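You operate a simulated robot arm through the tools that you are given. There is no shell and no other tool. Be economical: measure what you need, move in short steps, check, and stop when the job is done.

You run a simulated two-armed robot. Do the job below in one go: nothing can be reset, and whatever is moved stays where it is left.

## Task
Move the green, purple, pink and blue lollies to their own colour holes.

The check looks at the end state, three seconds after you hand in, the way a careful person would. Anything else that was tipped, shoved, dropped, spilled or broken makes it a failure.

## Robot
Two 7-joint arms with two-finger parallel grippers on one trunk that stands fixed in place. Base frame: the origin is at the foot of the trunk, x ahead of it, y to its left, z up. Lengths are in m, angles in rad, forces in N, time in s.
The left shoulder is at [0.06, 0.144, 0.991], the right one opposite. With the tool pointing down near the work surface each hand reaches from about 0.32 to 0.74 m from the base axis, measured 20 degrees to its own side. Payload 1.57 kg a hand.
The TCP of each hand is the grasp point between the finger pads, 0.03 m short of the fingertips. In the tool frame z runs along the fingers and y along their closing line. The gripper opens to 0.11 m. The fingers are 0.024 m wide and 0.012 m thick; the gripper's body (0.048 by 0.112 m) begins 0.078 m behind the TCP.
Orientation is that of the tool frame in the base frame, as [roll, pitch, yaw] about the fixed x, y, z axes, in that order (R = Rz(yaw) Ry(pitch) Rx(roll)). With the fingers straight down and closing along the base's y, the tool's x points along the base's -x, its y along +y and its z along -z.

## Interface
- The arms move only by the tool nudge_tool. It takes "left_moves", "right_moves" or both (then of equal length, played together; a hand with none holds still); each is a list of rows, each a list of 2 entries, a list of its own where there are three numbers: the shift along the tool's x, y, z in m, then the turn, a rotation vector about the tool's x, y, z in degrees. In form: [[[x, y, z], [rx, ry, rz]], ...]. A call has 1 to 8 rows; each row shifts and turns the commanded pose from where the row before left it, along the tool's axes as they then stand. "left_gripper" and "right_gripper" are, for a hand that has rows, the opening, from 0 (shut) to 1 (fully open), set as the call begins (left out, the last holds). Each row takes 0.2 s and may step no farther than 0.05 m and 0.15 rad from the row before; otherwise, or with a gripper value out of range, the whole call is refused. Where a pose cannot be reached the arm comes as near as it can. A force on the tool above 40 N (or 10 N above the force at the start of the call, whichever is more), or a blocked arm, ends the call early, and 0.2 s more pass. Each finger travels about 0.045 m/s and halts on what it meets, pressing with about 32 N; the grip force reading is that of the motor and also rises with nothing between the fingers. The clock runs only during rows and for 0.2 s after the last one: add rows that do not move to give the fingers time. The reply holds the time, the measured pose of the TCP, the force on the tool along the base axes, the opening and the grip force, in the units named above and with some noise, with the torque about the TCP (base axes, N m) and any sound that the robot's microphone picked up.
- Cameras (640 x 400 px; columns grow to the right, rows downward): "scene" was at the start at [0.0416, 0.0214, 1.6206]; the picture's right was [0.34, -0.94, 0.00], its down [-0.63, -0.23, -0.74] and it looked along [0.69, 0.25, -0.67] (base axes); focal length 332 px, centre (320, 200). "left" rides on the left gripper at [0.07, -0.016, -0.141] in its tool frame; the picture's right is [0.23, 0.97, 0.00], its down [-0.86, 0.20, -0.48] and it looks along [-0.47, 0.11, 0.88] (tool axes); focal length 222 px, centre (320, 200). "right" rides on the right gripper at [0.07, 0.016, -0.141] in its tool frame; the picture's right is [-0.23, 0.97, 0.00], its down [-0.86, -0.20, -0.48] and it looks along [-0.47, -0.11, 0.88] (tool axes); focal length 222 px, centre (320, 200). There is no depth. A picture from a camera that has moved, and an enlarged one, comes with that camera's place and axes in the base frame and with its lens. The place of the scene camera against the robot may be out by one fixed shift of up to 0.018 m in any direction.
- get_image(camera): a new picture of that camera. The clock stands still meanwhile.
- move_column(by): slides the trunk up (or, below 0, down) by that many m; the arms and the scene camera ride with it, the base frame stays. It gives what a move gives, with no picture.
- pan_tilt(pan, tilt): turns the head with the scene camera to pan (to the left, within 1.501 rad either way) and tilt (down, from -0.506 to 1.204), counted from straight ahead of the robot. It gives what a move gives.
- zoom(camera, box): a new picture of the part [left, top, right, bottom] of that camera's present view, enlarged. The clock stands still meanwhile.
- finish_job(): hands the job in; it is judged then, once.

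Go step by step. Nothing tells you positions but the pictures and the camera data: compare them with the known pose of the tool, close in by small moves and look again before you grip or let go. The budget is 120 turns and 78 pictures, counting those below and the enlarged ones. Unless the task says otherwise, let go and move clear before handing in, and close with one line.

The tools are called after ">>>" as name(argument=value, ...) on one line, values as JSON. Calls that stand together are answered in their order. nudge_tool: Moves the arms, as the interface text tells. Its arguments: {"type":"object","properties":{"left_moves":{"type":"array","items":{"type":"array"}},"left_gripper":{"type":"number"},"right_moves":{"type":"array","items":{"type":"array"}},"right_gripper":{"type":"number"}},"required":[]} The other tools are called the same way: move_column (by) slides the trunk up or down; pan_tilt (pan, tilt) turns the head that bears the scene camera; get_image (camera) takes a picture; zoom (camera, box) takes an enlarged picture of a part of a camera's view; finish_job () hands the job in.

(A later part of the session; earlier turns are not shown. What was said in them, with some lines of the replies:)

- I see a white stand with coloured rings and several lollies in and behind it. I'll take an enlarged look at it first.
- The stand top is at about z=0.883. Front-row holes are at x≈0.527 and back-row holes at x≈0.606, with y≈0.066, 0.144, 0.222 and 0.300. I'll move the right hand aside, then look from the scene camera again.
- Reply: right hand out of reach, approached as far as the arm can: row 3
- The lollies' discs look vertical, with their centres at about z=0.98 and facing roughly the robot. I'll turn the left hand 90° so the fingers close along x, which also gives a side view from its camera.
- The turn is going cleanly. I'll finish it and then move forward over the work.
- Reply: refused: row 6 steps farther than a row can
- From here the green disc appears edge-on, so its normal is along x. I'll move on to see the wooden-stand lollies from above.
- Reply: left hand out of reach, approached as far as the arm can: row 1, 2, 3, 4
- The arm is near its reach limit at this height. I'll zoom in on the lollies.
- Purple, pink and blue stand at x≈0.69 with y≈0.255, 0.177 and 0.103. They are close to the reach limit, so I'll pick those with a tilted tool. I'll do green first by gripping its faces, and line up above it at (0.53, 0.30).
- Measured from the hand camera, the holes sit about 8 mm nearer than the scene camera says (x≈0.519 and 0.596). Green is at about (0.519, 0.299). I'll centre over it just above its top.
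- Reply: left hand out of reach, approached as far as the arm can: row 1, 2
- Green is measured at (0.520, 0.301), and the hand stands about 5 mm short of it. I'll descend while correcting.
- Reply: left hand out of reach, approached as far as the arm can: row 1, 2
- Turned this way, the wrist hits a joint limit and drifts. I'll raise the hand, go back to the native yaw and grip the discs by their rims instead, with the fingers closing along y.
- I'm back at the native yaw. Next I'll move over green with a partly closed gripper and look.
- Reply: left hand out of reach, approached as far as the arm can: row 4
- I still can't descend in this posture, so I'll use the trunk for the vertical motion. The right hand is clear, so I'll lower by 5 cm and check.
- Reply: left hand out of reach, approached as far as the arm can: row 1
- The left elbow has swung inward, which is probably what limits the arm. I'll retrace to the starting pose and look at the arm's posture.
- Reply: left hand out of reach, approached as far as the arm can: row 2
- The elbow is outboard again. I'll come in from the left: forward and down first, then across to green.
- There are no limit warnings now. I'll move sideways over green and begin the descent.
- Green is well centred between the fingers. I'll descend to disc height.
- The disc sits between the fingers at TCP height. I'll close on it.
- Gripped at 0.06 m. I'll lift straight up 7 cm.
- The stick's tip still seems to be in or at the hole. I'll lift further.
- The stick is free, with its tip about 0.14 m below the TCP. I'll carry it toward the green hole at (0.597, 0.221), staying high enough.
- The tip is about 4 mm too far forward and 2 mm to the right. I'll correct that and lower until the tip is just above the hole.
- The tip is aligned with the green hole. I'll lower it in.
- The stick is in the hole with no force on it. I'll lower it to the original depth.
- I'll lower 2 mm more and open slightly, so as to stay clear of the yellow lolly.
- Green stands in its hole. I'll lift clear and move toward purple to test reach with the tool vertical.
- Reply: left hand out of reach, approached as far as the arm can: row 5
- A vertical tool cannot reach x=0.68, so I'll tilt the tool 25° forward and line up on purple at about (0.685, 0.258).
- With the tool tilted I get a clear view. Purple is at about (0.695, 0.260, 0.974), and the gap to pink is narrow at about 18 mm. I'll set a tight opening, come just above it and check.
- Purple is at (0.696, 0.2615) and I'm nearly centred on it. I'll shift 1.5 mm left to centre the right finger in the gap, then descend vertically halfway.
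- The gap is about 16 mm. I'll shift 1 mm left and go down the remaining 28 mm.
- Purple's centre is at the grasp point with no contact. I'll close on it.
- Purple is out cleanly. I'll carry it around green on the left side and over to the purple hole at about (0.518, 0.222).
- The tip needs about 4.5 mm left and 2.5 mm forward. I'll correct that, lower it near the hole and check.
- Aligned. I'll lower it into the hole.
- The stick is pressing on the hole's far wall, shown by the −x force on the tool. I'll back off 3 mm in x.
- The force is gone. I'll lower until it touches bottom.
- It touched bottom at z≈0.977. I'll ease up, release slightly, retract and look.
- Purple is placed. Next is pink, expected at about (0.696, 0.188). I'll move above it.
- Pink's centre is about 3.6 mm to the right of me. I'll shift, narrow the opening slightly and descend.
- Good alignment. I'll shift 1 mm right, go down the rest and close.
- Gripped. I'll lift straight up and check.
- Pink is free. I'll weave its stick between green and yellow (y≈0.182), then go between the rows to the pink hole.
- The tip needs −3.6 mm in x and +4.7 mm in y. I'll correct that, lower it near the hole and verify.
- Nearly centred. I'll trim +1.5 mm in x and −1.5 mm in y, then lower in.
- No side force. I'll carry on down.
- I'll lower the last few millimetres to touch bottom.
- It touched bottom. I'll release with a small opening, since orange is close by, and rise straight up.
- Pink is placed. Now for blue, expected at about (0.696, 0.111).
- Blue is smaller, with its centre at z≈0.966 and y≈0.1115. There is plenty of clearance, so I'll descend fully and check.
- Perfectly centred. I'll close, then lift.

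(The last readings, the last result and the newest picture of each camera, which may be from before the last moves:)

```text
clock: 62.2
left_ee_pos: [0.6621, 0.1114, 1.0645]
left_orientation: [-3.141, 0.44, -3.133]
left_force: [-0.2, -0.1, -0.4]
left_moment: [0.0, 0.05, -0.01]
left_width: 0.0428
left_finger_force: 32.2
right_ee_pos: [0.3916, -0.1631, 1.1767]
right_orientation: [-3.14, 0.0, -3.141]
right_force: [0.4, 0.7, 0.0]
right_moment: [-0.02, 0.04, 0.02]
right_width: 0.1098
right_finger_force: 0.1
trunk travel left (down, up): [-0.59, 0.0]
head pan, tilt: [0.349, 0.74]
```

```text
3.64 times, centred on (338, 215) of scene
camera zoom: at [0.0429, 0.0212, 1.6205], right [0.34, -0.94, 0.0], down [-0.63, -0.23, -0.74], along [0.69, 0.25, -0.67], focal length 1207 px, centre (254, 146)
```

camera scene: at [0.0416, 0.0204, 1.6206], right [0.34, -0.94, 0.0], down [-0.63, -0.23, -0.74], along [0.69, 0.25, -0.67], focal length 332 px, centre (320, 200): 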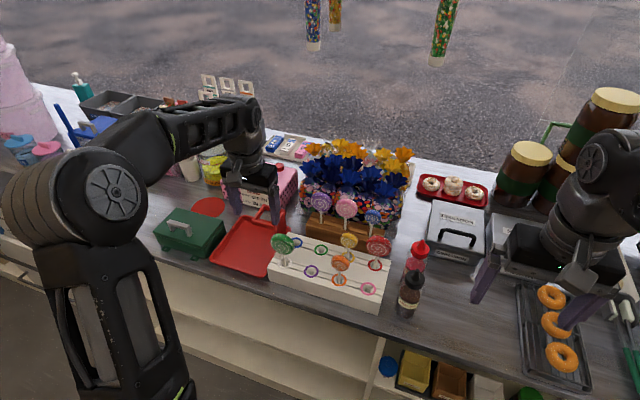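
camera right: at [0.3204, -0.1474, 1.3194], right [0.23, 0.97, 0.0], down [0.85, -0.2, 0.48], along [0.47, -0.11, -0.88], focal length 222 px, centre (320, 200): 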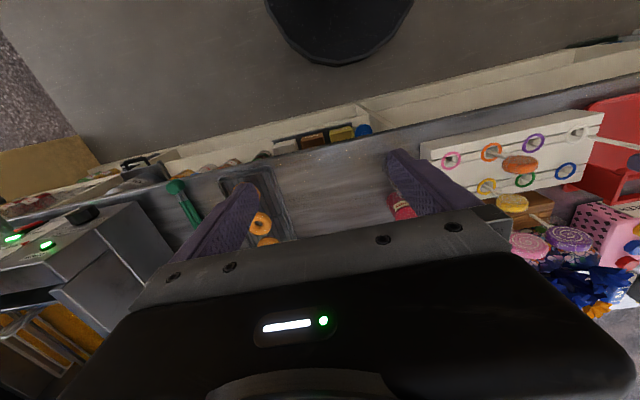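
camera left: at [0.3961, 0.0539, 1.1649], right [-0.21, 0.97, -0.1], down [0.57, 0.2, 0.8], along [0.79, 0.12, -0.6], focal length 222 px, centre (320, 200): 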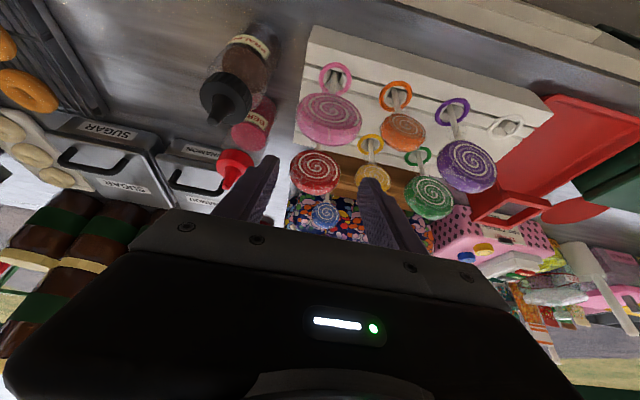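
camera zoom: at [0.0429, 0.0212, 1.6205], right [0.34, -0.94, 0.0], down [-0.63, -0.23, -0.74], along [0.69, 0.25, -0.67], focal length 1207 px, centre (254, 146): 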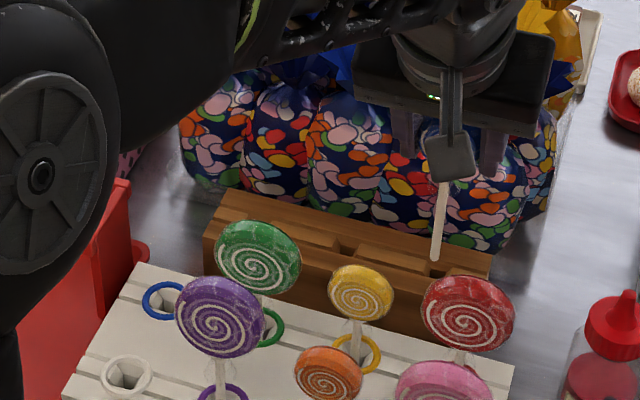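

Blue is free. I'll move it left behind the back row, then forward over the blue hole at about (0.595, 0.301).

>>> nudge_tool(left_moves=[[[0, 0.0475, 0], [0, 0, 0]], [[0, 0.0475, 0], [0, 0, 0]], [[0, 0.0475, 0], [0, 0, 0]], [[0, 0.0475, 0], [0, 0, 0]], [[0.0303, 0, -0.0143], [0, 0, 0]], [[0.0303, 0, -0.0143], [0, 0, 0]], [[0, 0, 0], [0, 0, 0]]])

>>> zoom(camera="left", box=[200, 20, 440, 170])

>>> zoom(camera="scene", box=[220, 180, 380, 280])

```text
clock: 63.8
left_ee_pos: [0.5929, 0.3007, 1.0648]
left_orientation: [-3.141, 0.441, -3.133]
left_force: [-0.2, -1.0, -0.6]
left_moment: [0.05, -0.01, 0.0]
left_width: 0.0428
left_finger_force: 31.5
right_ee_pos: [0.3895, -0.1641, 1.1772]
right_orientation: [3.141, 0.001, 3.141]
right_force: [0.3, -0.4, -0.5]
right_moment: [0.01, 0.04, 0.01]
right_width: 0.1096
right_finger_force: 0.0
trunk travel left (down, up): [-0.59, 0.0]
head pan, tilt: [0.349, 0.74]
```

```text
2.67 times, centred on (320, 95) of left
camera zoom: at [0.4698, 0.2829, 1.1639], right [-0.21, 0.97, -0.1], down [0.57, 0.2, 0.8], along [0.79, 0.12, -0.6], focal length 592 px, centre (320, 480)
```

zoom: 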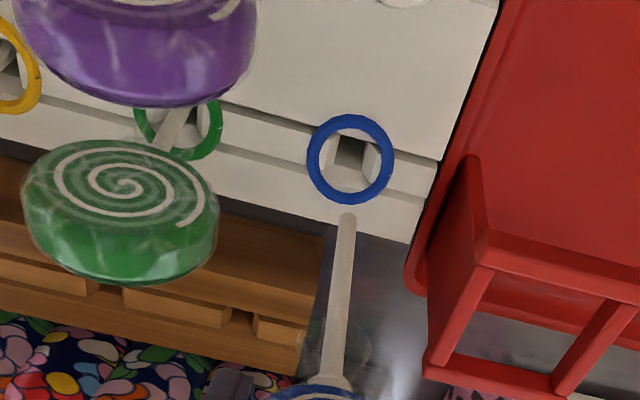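

```text
4.00 times, centred on (300, 230) of scene
camera zoom: at [0.0421, 0.021, 1.6206], right [0.34, -0.94, 0.0], down [-0.63, -0.23, -0.74], along [0.69, 0.25, -0.67], focal length 1327 px, centre (400, 80)
```

zoom: 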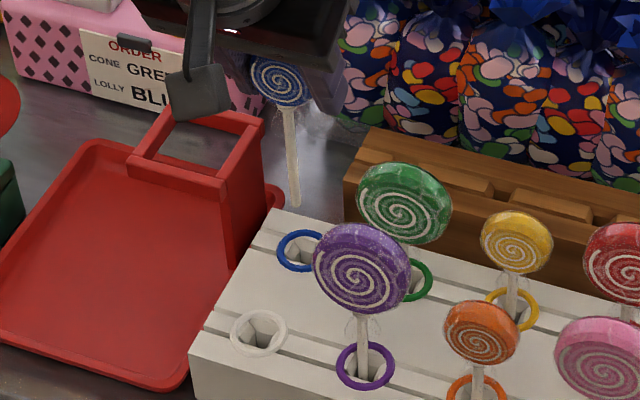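

Nearly aligned. I'll shift 1 mm right and lower until the tip is just above the hole.

>>> nudge_tool(left_moves=[[[0, -0.001, 0], [0, 0, 0]], [[0.0149, 0, 0.0317], [0, 0, 0]], [[0.002, 0, 0.0043], [0, 0, 0]], [[0, 0, 0], [0, 0, 0]]])

>>> zoom(camera="left", box=[260, 50, 420, 150])

>>> zoom(camera="scene", box=[260, 210, 340, 260])

```text
clock: 64.8
left_ee_pos: [0.5936, 0.3, 1.024]
left_orientation: [-3.14, 0.441, -3.132]
left_force: [0.3, 0.8, -0.1]
left_moment: [0.0, 0.01, 0.01]
left_width: 0.0427
left_finger_force: 31.8
right_ee_pos: [0.3896, -0.1613, 1.1772]
right_orientation: [-3.141, 0.001, 3.141]
right_force: [0.2, 0.9, -0.8]
right_moment: [0.01, -0.01, -0.01]
right_width: 0.11
right_finger_force: 0.1
trunk travel left (down, up): [-0.59, 0.0]
head pan, tilt: [0.349, 0.74]
```

```text
4.00 times, centred on (340, 100) of left
camera zoom: at [0.4707, 0.2819, 1.1235], right [-0.21, 0.97, -0.1], down [0.57, 0.2, 0.8], along [0.79, 0.12, -0.6], focal length 888 px, centre (240, 600)
```

zoom: 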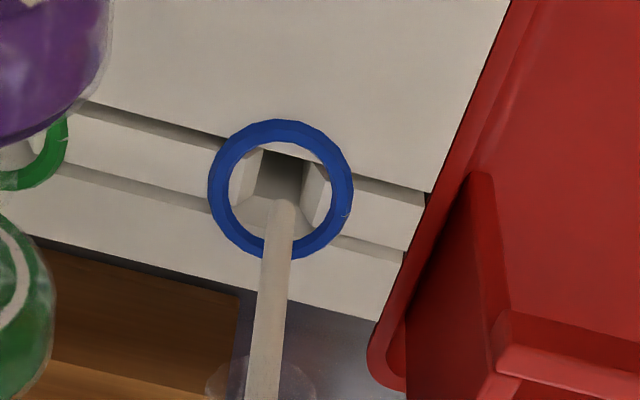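

```text
8.00 times, centred on (300, 235) of scene
camera zoom: at [0.042, 0.0215, 1.6206], right [0.34, -0.94, 0.0], down [-0.63, -0.23, -0.74], along [0.69, 0.25, -0.67], focal length 2654 px, centre (480, -80)
```

zoom: 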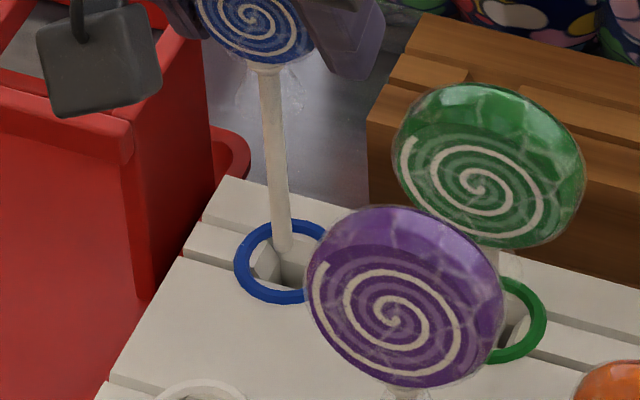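

Aligned apart from about 1.5 mm. I'll trim back in x and lower into the hole.

>>> nudge_tool(left_moves=[[[0.0014, -0.0007, -0.0006], [0, 0, 0]], [[0.0043, 0, 0.009], [0, 0, 0]], [[0.0043, 0, 0.009], [0, 0, 0]], [[0.0043, 0, 0.009], [0, 0, 0]], [[0, 0, 0], [0, 0, 0]]])

```text
clock: 66.0
left_ee_pos: [0.5914, 0.2985, 0.9939]
left_orientation: [3.141, 0.44, -3.133]
left_force: [-0.3, 0.8, -0.1]
left_moment: [-0.03, 0.01, -0.01]
left_width: 0.0428
left_finger_force: 31.8
right_ee_pos: [0.3899, -0.1629, 1.1777]
right_orientation: [3.142, 0.001, -3.14]
right_force: [0.3, -0.7, -0.4]
right_moment: [-0.01, 0.01, 0.04]
right_width: 0.1098
right_finger_force: 0.0
trunk travel left (down, up): [-0.59, 0.0]
head pan, tilt: [0.349, 0.74]
```

>>> nudge_tool(left_moves=[[[0.0043, 0, 0.009], [0, 0, 0]], [[0.0043, 0, 0.009], [0, 0, 0]], [[0.0021, 0, 0.0045], [0, 0, 0]], [[0, 0, 0], [0, 0, 0]]])

>>> zoom(camera="scene", box=[260, 200, 356, 260])

```text
clock: 67.0
left_ee_pos: [0.5915, 0.2979, 0.9699]
left_orientation: [-3.141, 0.439, -3.133]
left_force: [-0.9, 0.2, -0.5]
left_moment: [0.01, 0.03, -0.03]
left_width: 0.0427
left_finger_force: 32.1
right_ee_pos: [0.3897, -0.1621, 1.1771]
right_orientation: [3.142, 0.001, -3.141]
right_force: [-0.4, -0.1, -0.3]
right_moment: [0.01, 0.01, 0.02]
right_width: 0.1101
right_finger_force: 0.0
trunk travel left (down, up): [-0.59, 0.0]
head pan, tilt: [0.349, 0.74]
```

```text
6.67 times, centred on (308, 230) of scene
camera zoom: at [0.0417, 0.0213, 1.6206], right [0.34, -0.94, 0.0], down [-0.63, -0.23, -0.74], along [0.69, 0.25, -0.67], focal length 2212 px, centre (400, 0)
```

zoom: 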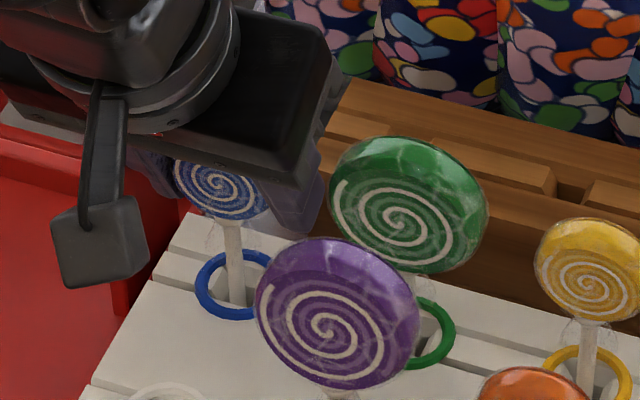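

The blue stick is in its hole. I'll lower the last few millimetres to contact.

>>> nudge_tool(left_moves=[[[0.0014, 0, 0.0029], [0, 0, 0]], [[0.0006, 0, 0.0012], [0, 0, 0]], [[0, 0, 0], [0, 0, 0]]])

```text
clock: 67.8
left_ee_pos: [0.5902, 0.2984, 0.9666]
left_orientation: [-3.141, 0.443, -3.133]
left_force: [0.8, 1.1, 8.7]
left_moment: [0.12, 0.01, 0.01]
left_width: 0.0427
left_finger_force: 32.5
right_ee_pos: [0.3898, -0.1625, 1.1774]
right_orientation: [-3.141, 0.001, -3.14]
right_force: [-0.8, -1.2, 1.1]
right_moment: [0.02, 0.01, 0.03]
right_width: 0.1101
right_finger_force: 0.0
trunk travel left (down, up): [-0.59, 0.0]
head pan, tilt: [0.349, 0.74]
```

It touched bottom. I'll release with a small opening, since green is on the right, rise and back away.

>>> nudge_tool(left_moves=[[[-0.0004, 0, -0.0009], [0, 0, 0]], [[0, 0, 0], [0, 0, 0]], [[0, 0, 0], [0, 0, 0]]], left_gripper=0.47)

>>> nudge_tool(left_moves=[[[-0.0085, 0, -0.0181], [0, 0, 0]], [[-0.0128, 0, -0.0272], [0, 0, 0]], [[-0.0172, 0, -0.0362], [0, 0, 0]], [[0, 0.04, 0], [0, 0, 0]], [[0, 0.045, 0], [0, 0, 0]], [[0.03, 0.03, -0.0141], [0, 0, 0]], [[0.03, 0.03, -0.0141], [0, 0, 0]], [[0.03, 0.03, -0.0141], [0, 0, 0]]])

>>> get_image(camera="scene")

>>> zoom(camera="scene", box=[250, 160, 426, 300])

```text
clock: 68.6
left_ee_pos: [0.5906, 0.2976, 0.9661]
left_orientation: [3.141, 0.44, -3.135]
left_force: [0.0, 0.5, -0.5]
left_moment: [-0.02, -0.02, 0.02]
left_width: 0.0515
left_finger_force: 0.1
right_ee_pos: [0.3902, -0.162, 1.1773]
right_orientation: [3.14, 0.003, 3.141]
right_force: [-0.1, 0.5, 0.2]
right_moment: [-0.01, 0.04, 0.01]
right_width: 0.1101
right_finger_force: 0.0
trunk travel left (down, up): [-0.59, 0.0]
head pan, tilt: [0.349, 0.74]
```

```text
clock: 70.4
left_ee_pos: [0.4888, 0.4713, 1.0558]
left_orientation: [3.141, 0.44, -3.133]
left_force: [0.7, -0.1, -0.6]
left_moment: [-0.02, -0.02, 0.01]
left_width: 0.0515
left_finger_force: 0.0
right_ee_pos: [0.3906, -0.1612, 1.1785]
right_orientation: [3.139, 0.001, 3.141]
right_force: [-0.6, 0.0, -0.4]
right_moment: [0.0, 0.02, -0.02]
right_width: 0.1098
right_finger_force: 0.0
trunk travel left (down, up): [-0.59, 0.0]
head pan, tilt: [0.349, 0.74]
```

```text
12 pictures are left
camera scene: at [0.0405, 0.0219, 1.6206], right [0.34, -0.94, 0.0], down [-0.63, -0.23, -0.74], along [0.69, 0.25, -0.67], focal length 332 px, centre (320, 200)
```

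scene: 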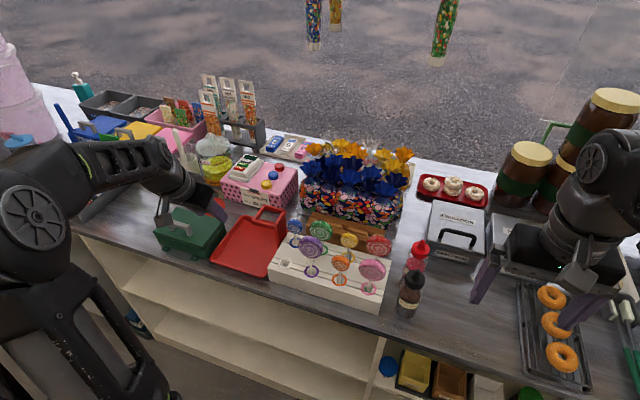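

```text
2.86 times, centred on (338, 230) of scene
camera zoom: at [0.0405, 0.0219, 1.6206], right [0.34, -0.94, 0.0], down [-0.63, -0.23, -0.74], along [0.69, 0.25, -0.67], focal length 948 px, centre (269, 114)
```

zoom: 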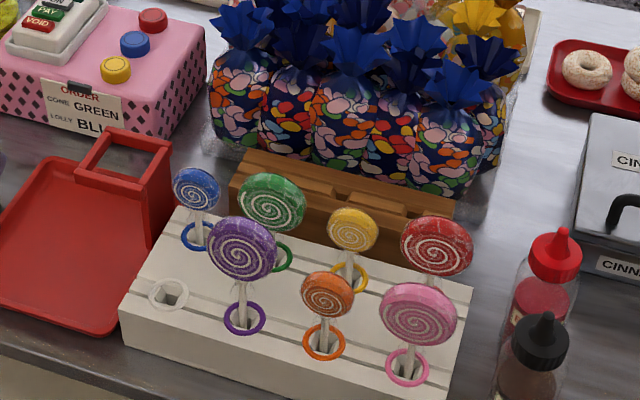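

All four lollies stand in their own colour holes, everything else is where it was, and both hands are clear. I'll hand in now.

>>> finish_job()

```text
The job is handed in.
```

The green, purple, pink and blue lollies are each standing in the hole of their own colour, and the last picture shows nothing else moved.
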